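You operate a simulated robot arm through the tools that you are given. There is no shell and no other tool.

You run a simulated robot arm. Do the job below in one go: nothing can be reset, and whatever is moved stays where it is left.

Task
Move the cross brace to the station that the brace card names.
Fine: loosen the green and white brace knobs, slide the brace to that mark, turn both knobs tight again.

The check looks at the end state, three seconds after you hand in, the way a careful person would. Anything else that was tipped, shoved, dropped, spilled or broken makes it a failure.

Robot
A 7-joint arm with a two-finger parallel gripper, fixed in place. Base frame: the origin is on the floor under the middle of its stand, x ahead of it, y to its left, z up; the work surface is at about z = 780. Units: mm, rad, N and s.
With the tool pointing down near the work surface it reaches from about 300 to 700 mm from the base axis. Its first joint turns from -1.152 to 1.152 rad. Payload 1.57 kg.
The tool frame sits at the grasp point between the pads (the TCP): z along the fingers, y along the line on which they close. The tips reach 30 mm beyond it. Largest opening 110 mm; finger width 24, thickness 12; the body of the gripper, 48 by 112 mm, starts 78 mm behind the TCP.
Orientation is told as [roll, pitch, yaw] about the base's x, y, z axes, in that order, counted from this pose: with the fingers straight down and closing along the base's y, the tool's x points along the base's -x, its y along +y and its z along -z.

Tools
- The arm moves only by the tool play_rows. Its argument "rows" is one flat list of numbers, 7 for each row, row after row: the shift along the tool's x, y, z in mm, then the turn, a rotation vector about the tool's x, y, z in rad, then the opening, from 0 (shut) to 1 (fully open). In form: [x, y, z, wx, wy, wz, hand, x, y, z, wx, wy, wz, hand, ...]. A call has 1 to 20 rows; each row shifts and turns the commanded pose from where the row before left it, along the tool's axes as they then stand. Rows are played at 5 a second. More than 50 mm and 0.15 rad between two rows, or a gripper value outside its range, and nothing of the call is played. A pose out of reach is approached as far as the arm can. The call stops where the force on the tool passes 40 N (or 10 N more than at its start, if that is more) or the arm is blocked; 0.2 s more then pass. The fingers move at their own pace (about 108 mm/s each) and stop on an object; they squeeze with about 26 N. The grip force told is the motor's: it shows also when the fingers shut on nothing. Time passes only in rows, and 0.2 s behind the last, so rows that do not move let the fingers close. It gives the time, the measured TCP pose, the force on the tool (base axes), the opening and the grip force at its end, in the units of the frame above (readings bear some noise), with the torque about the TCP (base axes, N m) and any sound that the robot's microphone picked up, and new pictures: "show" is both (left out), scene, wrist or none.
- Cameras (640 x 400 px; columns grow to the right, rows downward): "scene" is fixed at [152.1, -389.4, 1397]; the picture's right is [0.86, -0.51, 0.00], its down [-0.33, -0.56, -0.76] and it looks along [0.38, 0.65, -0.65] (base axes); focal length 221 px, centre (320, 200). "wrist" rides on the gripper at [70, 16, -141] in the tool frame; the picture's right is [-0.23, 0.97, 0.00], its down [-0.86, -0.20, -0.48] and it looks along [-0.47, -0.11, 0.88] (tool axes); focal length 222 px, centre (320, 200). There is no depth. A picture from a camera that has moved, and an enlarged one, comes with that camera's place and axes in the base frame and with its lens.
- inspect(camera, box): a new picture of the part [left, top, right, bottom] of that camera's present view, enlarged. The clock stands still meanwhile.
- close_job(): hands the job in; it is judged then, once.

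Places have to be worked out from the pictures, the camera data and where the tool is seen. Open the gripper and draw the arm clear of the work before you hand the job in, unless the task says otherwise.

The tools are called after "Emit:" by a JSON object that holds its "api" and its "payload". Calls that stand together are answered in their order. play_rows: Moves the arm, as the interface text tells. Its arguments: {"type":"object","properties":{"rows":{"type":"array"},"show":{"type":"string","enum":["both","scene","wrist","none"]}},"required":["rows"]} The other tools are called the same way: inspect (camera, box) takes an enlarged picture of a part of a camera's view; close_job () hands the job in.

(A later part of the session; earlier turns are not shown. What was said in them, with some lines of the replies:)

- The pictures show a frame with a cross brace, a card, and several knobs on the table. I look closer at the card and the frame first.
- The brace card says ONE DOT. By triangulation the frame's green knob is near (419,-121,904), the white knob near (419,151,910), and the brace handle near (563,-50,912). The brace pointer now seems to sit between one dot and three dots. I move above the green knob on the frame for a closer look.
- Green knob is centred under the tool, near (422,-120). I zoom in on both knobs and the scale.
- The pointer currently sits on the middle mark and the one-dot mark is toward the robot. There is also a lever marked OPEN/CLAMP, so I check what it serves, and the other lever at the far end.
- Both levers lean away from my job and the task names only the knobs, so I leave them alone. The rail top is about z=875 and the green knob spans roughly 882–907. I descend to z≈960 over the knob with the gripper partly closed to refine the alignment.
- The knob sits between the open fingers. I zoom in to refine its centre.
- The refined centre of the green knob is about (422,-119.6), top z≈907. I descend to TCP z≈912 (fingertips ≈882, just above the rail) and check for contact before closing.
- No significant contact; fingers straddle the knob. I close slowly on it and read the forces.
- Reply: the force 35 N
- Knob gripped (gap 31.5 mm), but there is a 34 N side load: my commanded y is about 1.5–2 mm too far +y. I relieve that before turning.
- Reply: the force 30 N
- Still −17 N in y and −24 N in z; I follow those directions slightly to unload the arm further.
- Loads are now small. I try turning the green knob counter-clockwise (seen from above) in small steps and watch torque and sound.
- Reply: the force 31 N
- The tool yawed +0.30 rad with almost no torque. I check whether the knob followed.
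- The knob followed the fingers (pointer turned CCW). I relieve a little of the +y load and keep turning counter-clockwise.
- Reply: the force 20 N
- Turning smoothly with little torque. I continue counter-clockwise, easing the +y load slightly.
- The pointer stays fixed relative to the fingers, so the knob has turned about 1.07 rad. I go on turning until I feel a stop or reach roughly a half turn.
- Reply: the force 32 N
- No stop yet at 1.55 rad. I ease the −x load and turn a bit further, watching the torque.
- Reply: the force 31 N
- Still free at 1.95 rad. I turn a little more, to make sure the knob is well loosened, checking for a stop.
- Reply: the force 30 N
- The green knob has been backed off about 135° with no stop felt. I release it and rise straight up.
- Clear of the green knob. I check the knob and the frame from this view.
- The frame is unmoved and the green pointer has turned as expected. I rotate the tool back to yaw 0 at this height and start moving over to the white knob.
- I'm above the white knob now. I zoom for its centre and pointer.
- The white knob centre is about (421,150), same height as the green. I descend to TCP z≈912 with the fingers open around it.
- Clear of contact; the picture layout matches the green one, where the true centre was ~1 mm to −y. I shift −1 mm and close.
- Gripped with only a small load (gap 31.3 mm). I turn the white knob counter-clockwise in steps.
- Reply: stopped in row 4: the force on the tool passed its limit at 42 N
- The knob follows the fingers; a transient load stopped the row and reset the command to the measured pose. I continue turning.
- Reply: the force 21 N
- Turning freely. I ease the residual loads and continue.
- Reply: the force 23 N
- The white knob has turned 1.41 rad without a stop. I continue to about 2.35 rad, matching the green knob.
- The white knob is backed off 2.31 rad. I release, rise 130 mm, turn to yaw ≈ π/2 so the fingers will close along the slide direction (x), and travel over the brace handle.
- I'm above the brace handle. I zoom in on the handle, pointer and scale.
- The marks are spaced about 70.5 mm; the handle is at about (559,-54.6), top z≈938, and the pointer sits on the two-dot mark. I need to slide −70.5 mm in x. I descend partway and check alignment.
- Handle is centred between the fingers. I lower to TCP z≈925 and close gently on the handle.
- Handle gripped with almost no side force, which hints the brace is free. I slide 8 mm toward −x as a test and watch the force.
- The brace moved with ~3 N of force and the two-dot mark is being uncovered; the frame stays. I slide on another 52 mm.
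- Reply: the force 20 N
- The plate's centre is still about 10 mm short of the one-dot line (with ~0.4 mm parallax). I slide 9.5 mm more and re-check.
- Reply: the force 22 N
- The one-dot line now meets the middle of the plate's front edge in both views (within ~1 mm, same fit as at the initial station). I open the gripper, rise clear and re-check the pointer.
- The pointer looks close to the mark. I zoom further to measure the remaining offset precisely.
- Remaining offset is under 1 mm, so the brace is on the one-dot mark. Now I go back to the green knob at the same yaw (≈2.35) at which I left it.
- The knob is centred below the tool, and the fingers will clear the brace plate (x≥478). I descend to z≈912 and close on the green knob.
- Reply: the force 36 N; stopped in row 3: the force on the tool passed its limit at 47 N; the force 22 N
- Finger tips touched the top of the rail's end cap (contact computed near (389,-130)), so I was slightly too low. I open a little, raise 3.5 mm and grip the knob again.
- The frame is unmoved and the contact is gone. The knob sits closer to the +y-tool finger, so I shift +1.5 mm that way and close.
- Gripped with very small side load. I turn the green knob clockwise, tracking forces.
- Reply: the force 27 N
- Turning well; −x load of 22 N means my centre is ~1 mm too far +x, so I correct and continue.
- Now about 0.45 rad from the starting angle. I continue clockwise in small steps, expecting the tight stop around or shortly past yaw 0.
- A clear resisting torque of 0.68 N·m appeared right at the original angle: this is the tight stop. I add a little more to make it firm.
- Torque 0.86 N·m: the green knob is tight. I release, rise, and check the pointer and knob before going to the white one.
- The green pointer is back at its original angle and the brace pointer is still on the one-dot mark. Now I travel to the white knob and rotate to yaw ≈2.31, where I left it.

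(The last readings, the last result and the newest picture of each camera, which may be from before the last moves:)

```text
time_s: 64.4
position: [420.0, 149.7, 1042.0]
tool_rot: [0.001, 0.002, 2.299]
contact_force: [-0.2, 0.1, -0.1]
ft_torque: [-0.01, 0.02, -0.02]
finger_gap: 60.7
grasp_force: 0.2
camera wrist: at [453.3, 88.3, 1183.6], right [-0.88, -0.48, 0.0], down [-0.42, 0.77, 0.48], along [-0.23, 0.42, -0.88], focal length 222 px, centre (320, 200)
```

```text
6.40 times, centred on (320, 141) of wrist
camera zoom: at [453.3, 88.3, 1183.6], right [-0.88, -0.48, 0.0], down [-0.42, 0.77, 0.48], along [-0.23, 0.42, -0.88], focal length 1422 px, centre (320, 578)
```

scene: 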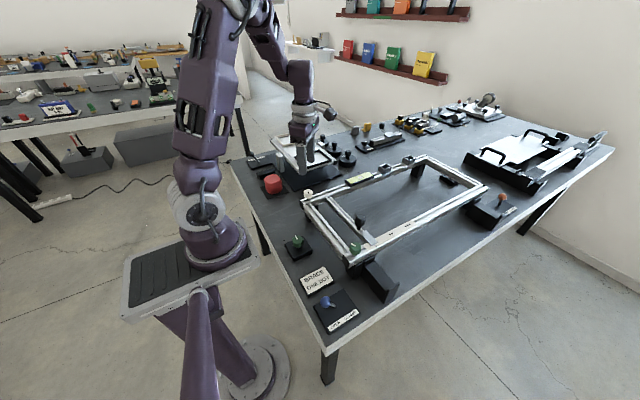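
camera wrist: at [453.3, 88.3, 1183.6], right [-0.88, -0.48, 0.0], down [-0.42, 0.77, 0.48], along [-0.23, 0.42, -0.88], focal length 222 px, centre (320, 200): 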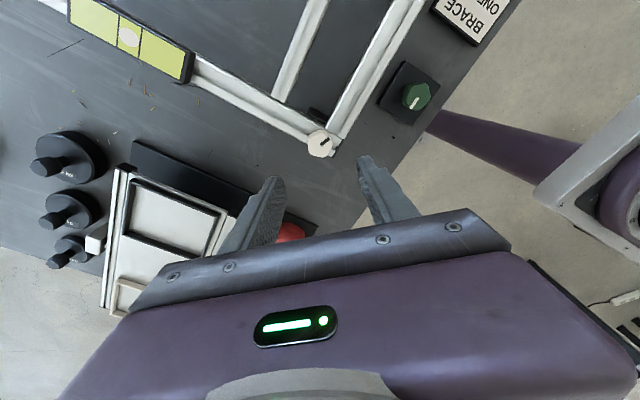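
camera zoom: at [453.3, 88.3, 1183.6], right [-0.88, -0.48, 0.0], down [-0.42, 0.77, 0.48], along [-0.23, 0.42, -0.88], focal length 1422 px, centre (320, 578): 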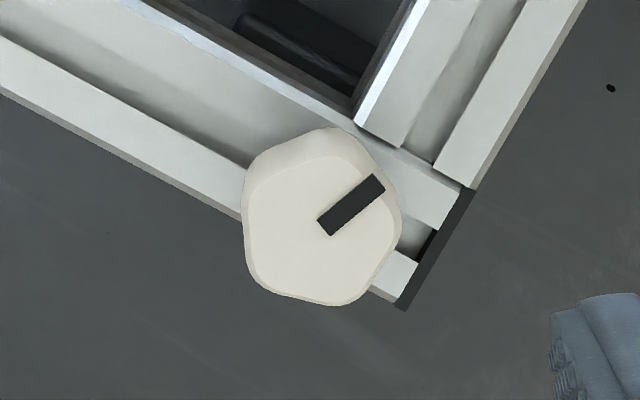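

White knob is centred under the tool. I descend to z≈915 (a bit higher, to clear the end cap) and check for contact.

Emit:
{"api": "play_rows", "payload": {"rows": [0, 0, 45, 0, 0, 0, 0.5, 0, 0, 45, 0, 0, 0, 0.5, 0, 0, 25, 0, 0, 0, 0.5, 0, 0, 13, 0, 0, 0, 0.45, 0, 0, 0, 0, 0, 0, 0.4, 0, 0, 0, 0, 0, 0, 0.4], "show": "wrist"}}

Emit:
{"api": "inspect", "payload": {"camera": "wrist", "box": [270, 140, 370, 202]}}

```text
time_s: 65.8
position: [419.4, 149.5, 912.9]
tool_rot: [0.0, 0.002, 2.296]
contact_force: [-0.3, 0.0, -0.1]
ft_torque: [0.0, 0.03, 0.0]
finger_gap: 44.2
grasp_force: 0.1
camera wrist: at [453.6, 87.1, 1055.6], right [-0.88, -0.48, 0.0], down [-0.42, 0.77, 0.48], along [-0.23, 0.42, -0.88], focal length 222 px, centre (320, 200)
```

wrist: 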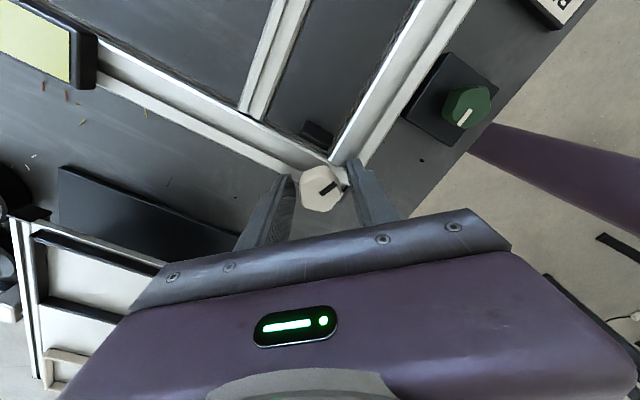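

```text
6.40 times, centred on (320, 171) of wrist
camera zoom: at [453.6, 87.1, 1055.6], right [-0.88, -0.48, 0.0], down [-0.42, 0.77, 0.48], along [-0.23, 0.42, -0.88], focal length 1422 px, centre (320, 386)
```

zoom: 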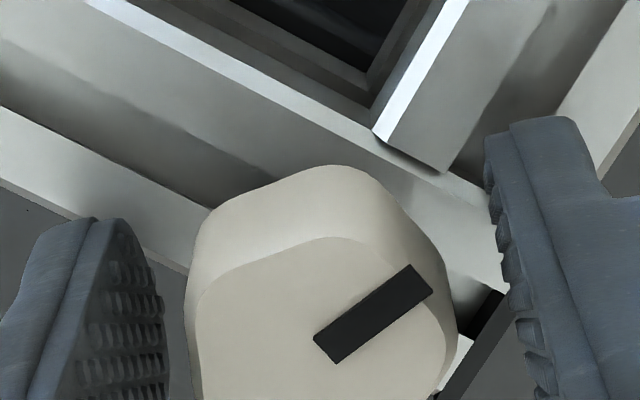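

No contact, and the knob is slightly toward the −y-tool finger. I shift 1 mm that way and close.

Emit:
{"api": "play_rows", "payload": {"rows": [0, -1, 0, 0, 0, 0, 0.37, 0, 0, 0, 0, 0, 0, 0.3, 0, 0, 0, 0, 0, 0, 0.2, 0, 0, 0, 0, 0, 0, 0, 0, 0, 0, 0, 0, 0, 0], "show": "none"}}

```text
time_s: 67.0
position: [420.2, 149.6, 915.0]
tool_rot: [0.002, 0.003, 2.297]
contact_force: [-8.1, -4.8, -0.4]
ft_torque: [-0.17, -0.15, 0.03]
finger_gap: 30.8
grasp_force: 39.9
```

Gripped with small load. I turn the white knob clockwise in chunks.

Emit:
{"api": "play_rows", "payload": {"rows": [0, 0.5, 0, 0, 0, 0.1, 0, 0, 0, 0, 0, 0, 0.1, 0, 0, 0, 0, 0, 0, 0.1, 0, 0, 0, 0, 0, 0, 0.1, 0, 0, 0, 0, 0, 0, 0.1, 0, 0, 0, 0, 0, 0, 0, 0], "show": "none"}}

Emit:
{"api": "play_rows", "payload": {"rows": [0, 0, 0, 0, 0, 0.1, 0, 0, 0, 0, 0, 0, 0.1, 0, 0, 0, 0, 0, 0, 0.1, 0, 0, 0, 0, 0, 0, 0.1, 0, 0, 0, 0, 0, 0, 0.1, 0, 0, 0, 0, 0, 0, 0, 0], "show": "none"}}

```text
time_s: 68.4
position: [420.1, 150.2, 915.2]
tool_rot: [0.001, 0.001, 1.794]
contact_force: [-2.5, -11.7, -5.0]
ft_torque: [0.07, -0.01, 0.0]
finger_gap: 31.0
grasp_force: 39.7
```

```text
time_s: 69.8
position: [419.0, 149.8, 915.3]
tool_rot: [-0.003, 0.002, 1.293]
contact_force: [3.0, -24.2, 9.7]
ft_torque: [0.08, 0.03, -0.03]
finger_gap: 31.0
grasp_force: 40.3
```

Turning fine; I ease the −y load and continue clockwise.

Emit:
{"api": "play_rows", "payload": {"rows": [1, -0.4, 0, 0, 0, 0.1, 0, 0, 0, 0, 0, 0, 0.1, 0, 0, 0, 0, 0, 0, 0.1, 0, 0, 0, 0, 0, 0, 0.1, 0, 0, 0, 0, 0, 0, 0.1, 0, 0, 0, 0, 0, 0, 0, 0], "show": "none"}}

Emit:
{"api": "play_rows", "payload": {"rows": [0, 0, 0, 0, 0, 0.1, 0, 0, 0, 0, 0, 0, 0.1, 0, 0, 0, 0, 0, 0, 0.1, 0, 0, 0, 0, 0, 0, 0.1, 0, 0, 0, 0, 0, 0, 0, 0], "show": "wrist"}}

```text
time_s: 71.2
position: [419.2, 149.4, 914.7]
tool_rot: [0.001, 0.0, 0.797]
contact_force: [-8.1, -3.2, 25.2]
ft_torque: [-0.05, 0.33, 0.0]
finger_gap: 31.2
grasp_force: 39.9
```

```text
time_s: 72.4
position: [418.2, 151.0, 914.2]
tool_rot: [-0.001, -0.002, 0.394]
contact_force: [-11.4, 1.3, 20.9]
ft_torque: [0.48, -0.49, 0.01]
finger_gap: 31.0
grasp_force: 40.4
camera wrist: at [348.6, 139.1, 1055.1], right [-0.16, 0.99, 0.0], down [0.87, 0.14, 0.48], along [0.47, 0.08, -0.88], focal length 222 px, centre (320, 200)
```

wrist: 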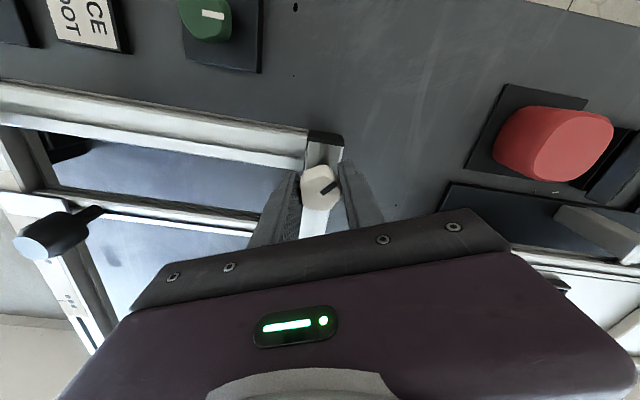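

About 0.4 rad from the original angle. I ease the vertical load and continue in smaller steps to the stop.

Emit:
{"api": "play_rows", "payload": {"rows": [0.4, 0, -0.7, 0, 0, 0.1, 0, 0, 0, 0, 0, 0, 0.1, 0, 0, 0, 0, 0, 0, 0.1, 0, 0, 0, 0, 0, 0, 0.05, 0, 0, 0, 0, 0, 0, 0, 0], "show": "none"}}

Emit:
{"api": "play_rows", "payload": {"rows": [0, 0, 0, 0, 0, 0.05, 0, 0, 0, 0, 0, 0, 0.05, 0, 0, 0, 0, 0, 0, 0, 0], "show": "none"}}

```text
time_s: 73.6
position: [420.5, 150.7, 915.5]
tool_rot: [-0.001, 0.0, 0.045]
contact_force: [-3.3, 15.7, -30.7]
ft_torque: [0.19, 0.11, -0.03]
finger_gap: 31.2
grasp_force: 39.7
```

```text
time_s: 74.4
position: [419.2, 150.5, 915.3]
tool_rot: [0.0, -0.004, -0.052]
contact_force: [-7.3, 18.5, -7.1]
ft_torque: [0.19, 0.46, 0.62]
finger_gap: 31.2
grasp_force: 40.2
```

The stop is felt here too (0.62 N·m at yaw −0.05). I add a little more to firm it up.

Emit:
{"api": "play_rows", "payload": {"rows": [0, 0, 0, 0, 0, 0.04, 0, 0, 0, 0, 0, 0, 0, 0, 0, 0, 0, 0, 0, 0, 0], "show": "wrist"}}

Emit:
{"api": "inspect", "payload": {"camera": "wrist", "box": [280, 140, 380, 202]}}

```text
time_s: 75.2
position: [419.0, 150.7, 916.4]
tool_rot: [-0.001, -0.002, -0.091]
contact_force: [-5.6, 24.0, -3.5]
ft_torque: [0.31, 0.23, 0.71]
finger_gap: 31.2
grasp_force: 40.2
camera wrist: at [351.4, 173.5, 1056.3], right [0.32, 0.95, 0.0], down [0.83, -0.28, 0.48], along [0.46, -0.15, -0.88], focal length 222 px, centre (320, 200)
```

wrist: 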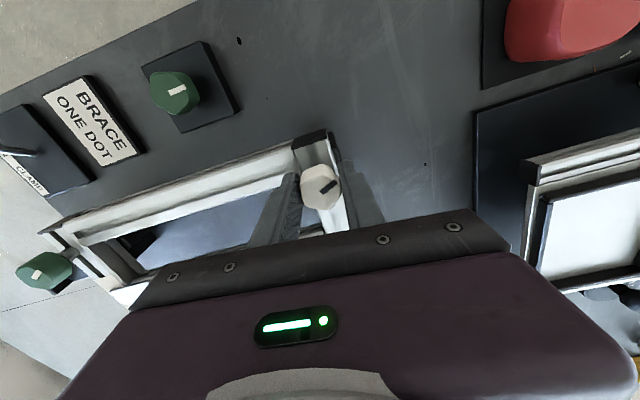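

```text
6.40 times, centred on (330, 171) of wrist
camera zoom: at [351.4, 173.5, 1056.3], right [0.32, 0.95, 0.0], down [0.83, -0.28, 0.48], along [0.46, -0.15, -0.88], focal length 1422 px, centre (256, 386)
```

zoom: 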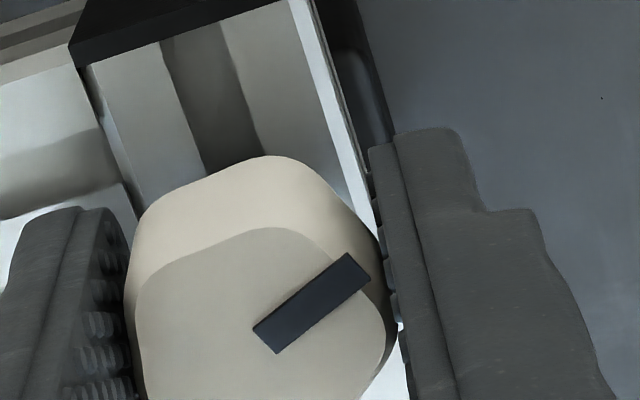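

Torque 0.71 N·m: the white knob is tight as well. I open, rise straight up, and return toward the start pose to inspect the final state.

Emit:
{"api": "play_rows", "payload": {"rows": [0, 0, 0, 0, 0, 0, 0.35, 0, 0, 0, 0, 0, 0, 0.55, 0, 0, 0, 0, 0, 0, 0.55, 0, 0, -40, 0, 0, 0, 0.55, 0, 0, -45, 0, 0, 0, 0.55, 0, 0, -45, 0, 0, 0, 0.55, 0, 0, -45, 0, 0, 0, 0.55, 0, 0, 0, 0, 0, 0, 0.55], "show": "both"}}

Emit:
{"api": "inspect", "payload": {"camera": "wrist", "box": [270, 90, 390, 165]}}

Emit:
{"api": "inspect", "payload": {"camera": "scene", "box": [280, 160, 420, 270]}}

Emit:
{"api": "inspect", "payload": {"camera": "scene", "box": [355, 230, 395, 255]}}

```text
time_s: 77.0
position: [420.4, 151.9, 1090.5]
tool_rot: [-0.003, 0.0, -0.093]
contact_force: [0.0, 0.9, 0.6]
ft_torque: [0.01, -0.04, 0.0]
finger_gap: 60.5
grasp_force: 0.0
camera wrist: at [352.6, 175.5, 1232.0], right [0.32, 0.95, 0.0], down [0.83, -0.28, 0.48], along [0.45, -0.15, -0.88], focal length 222 px, centre (320, 200)
```

scene: 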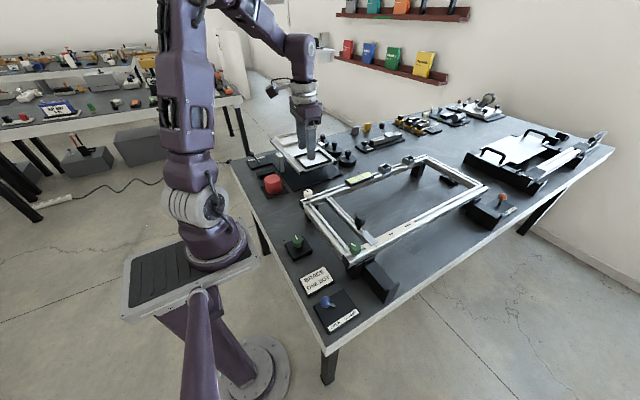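
wrist: 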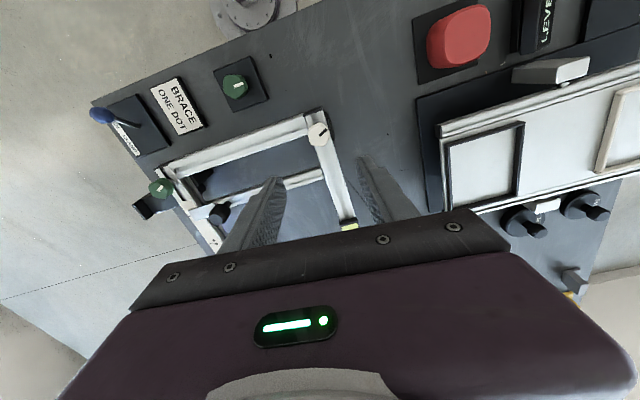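

```text
5.33 times, centred on (330, 128) of wrist
camera zoom: at [352.6, 175.5, 1232.0], right [0.32, 0.95, 0.0], down [0.83, -0.28, 0.48], along [0.45, -0.15, -0.88], focal length 1185 px, centre (267, 587)
```

zoom: 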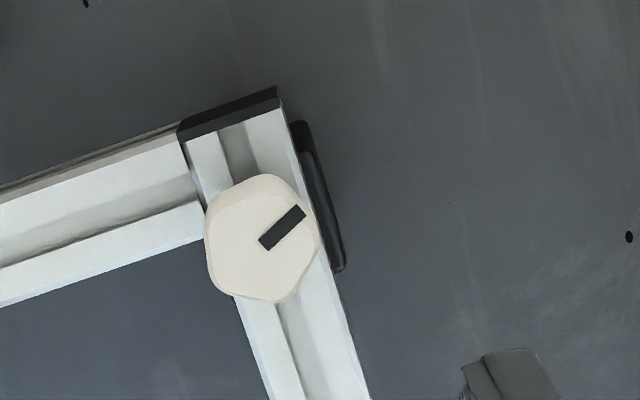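

```text
3.64 times, centred on (350, 215) of scene
camera zoom: at [152.1, -389.4, 1397.0], right [0.86, -0.51, 0.0], down [-0.33, -0.56, -0.76], along [0.38, 0.65, -0.65], focal length 802 px, centre (211, 146)
```

zoom: 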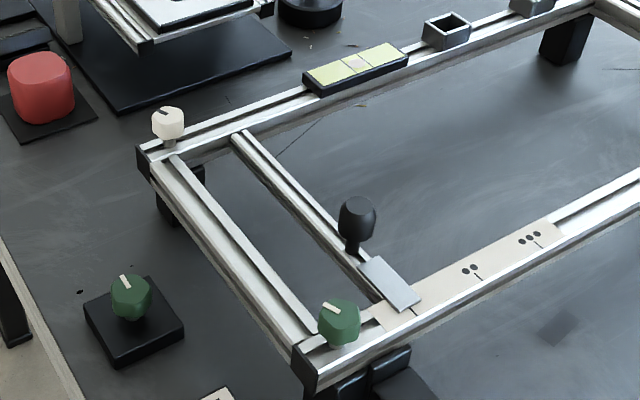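

```text
16.00 times, centred on (375, 242) of scene
camera zoom: at [152.1, -389.4, 1397.0], right [0.86, -0.51, 0.0], down [-0.33, -0.56, -0.76], along [0.38, 0.65, -0.65], focal length 3531 px, centre (-560, -480)
```

zoom: 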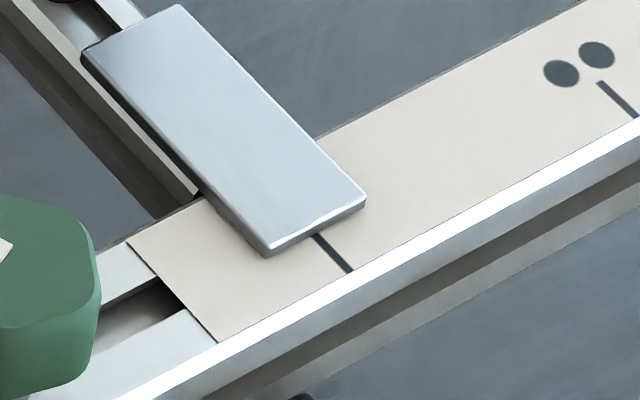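

Both knob pointers are back at their tight angles, the brace plate is centred on the one-dot line, and the frame and surroundings look unchanged. I retract the arm to the start area with the gripper open and take a last look.

Emit:
{"api": "play_rows", "payload": {"rows": [0, 0, -31, 0, 0, 0, 0.8, 23.6, -13.4, -31, 0, 0, 0, 1, 23.6, -13.4, -31, 0, 0, 0, 1, 23.6, -13.4, -31, 0, 0, 0, 1, 23.6, -13.4, -31, 0, 0, 0, 1, 0, 0, 0, 0, 0, 0, 1], "show": "both"}}

Emit:
{"api": "inspect", "payload": {"camera": "scene", "box": [330, 205, 410, 265]}}

Emit:
{"api": "inspect", "payload": {"camera": "scene", "box": [230, 110, 520, 290]}}

```text
time_s: 78.4
position: [317.7, 104.2, 1246.0]
tool_rot: [-0.001, -0.001, -0.095]
contact_force: [-0.6, 0.4, 0.1]
ft_torque: [-0.02, -0.03, 0.0]
finger_gap: 109.8
grasp_force: 0.0
camera wrist: at [250.3, 127.4, 1386.9], right [0.32, 0.95, 0.0], down [0.83, -0.28, 0.48], along [0.45, -0.15, -0.88], focal length 222 px, centre (320, 200)
```

scene: 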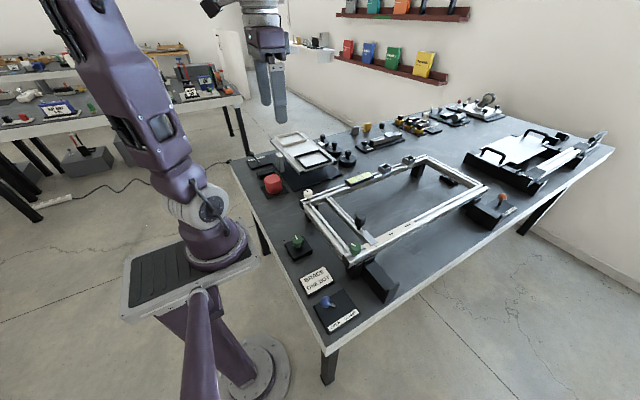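
wrist: 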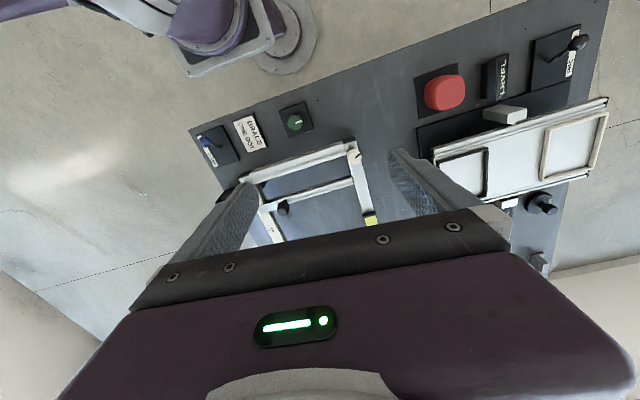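

```text
6.67 times, centred on (370, 235) of scene
camera zoom: at [152.1, -389.4, 1397.0], right [0.86, -0.51, 0.0], down [-0.33, -0.56, -0.76], along [0.38, 0.65, -0.65], focal length 1471 px, centre (-13, -33)
```

zoom: 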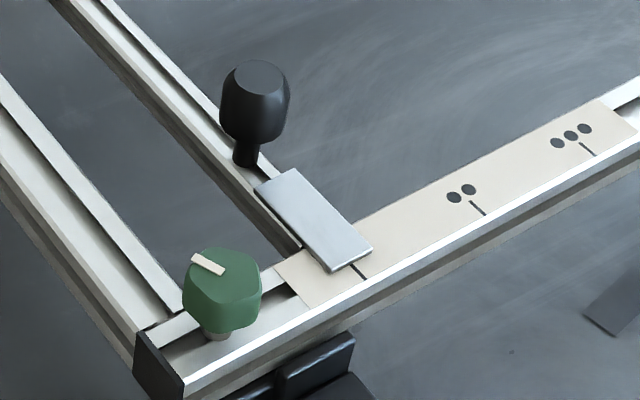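

```text
2.21 times, centred on (375, 200) of scene
camera zoom: at [152.1, -389.4, 1397.0], right [0.86, -0.51, 0.0], down [-0.33, -0.56, -0.76], along [0.38, 0.65, -0.65], focal length 487 px, centre (199, 200)
```

zoom: 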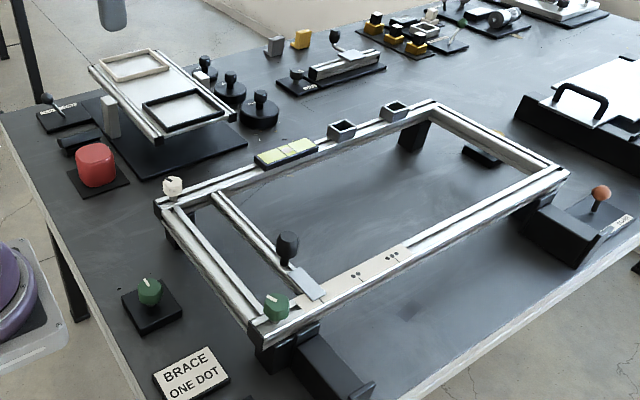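

The brace stands on the one-dot mark, both knobs are tight at their original angles, nothing else has moved, and the arm is clear with the gripper open. I hand the job in.

Emit:
{"api": "close_job", "payload": {}}

```text
The job is handed in.
```

The cross brace is now at the one-dot station the card names, and both brace knobs are tight again. I have handed the job in; no verdict has come back yet.

- **Position:** the pointer plate is centred on the one-dot line to within about 1 mm. That is close to the roughly 1 mm offset I measured at the two-dot mark where it started.
- **Knobs:** I backed the green and white knobs off about 135° each. After the slide I turned both clockwise to a firm stop at their original angles, reading 0.86 N·m on green and 0.71 N·m on white.
- **Contact:** when I came back to tighten the green knob, my fingertips pressed on the rail's end cap with about 35 N. I raised the tool, and the scene picture then showed the frame had not shifted.
- **Left alone:** I did not touch the OPEN/CLAMP levers, the separate green knob on its own base, or anything else on the table. Nothing else looks disturbed in the last pictures.

The arm is back near its start position with the gripper fully open.
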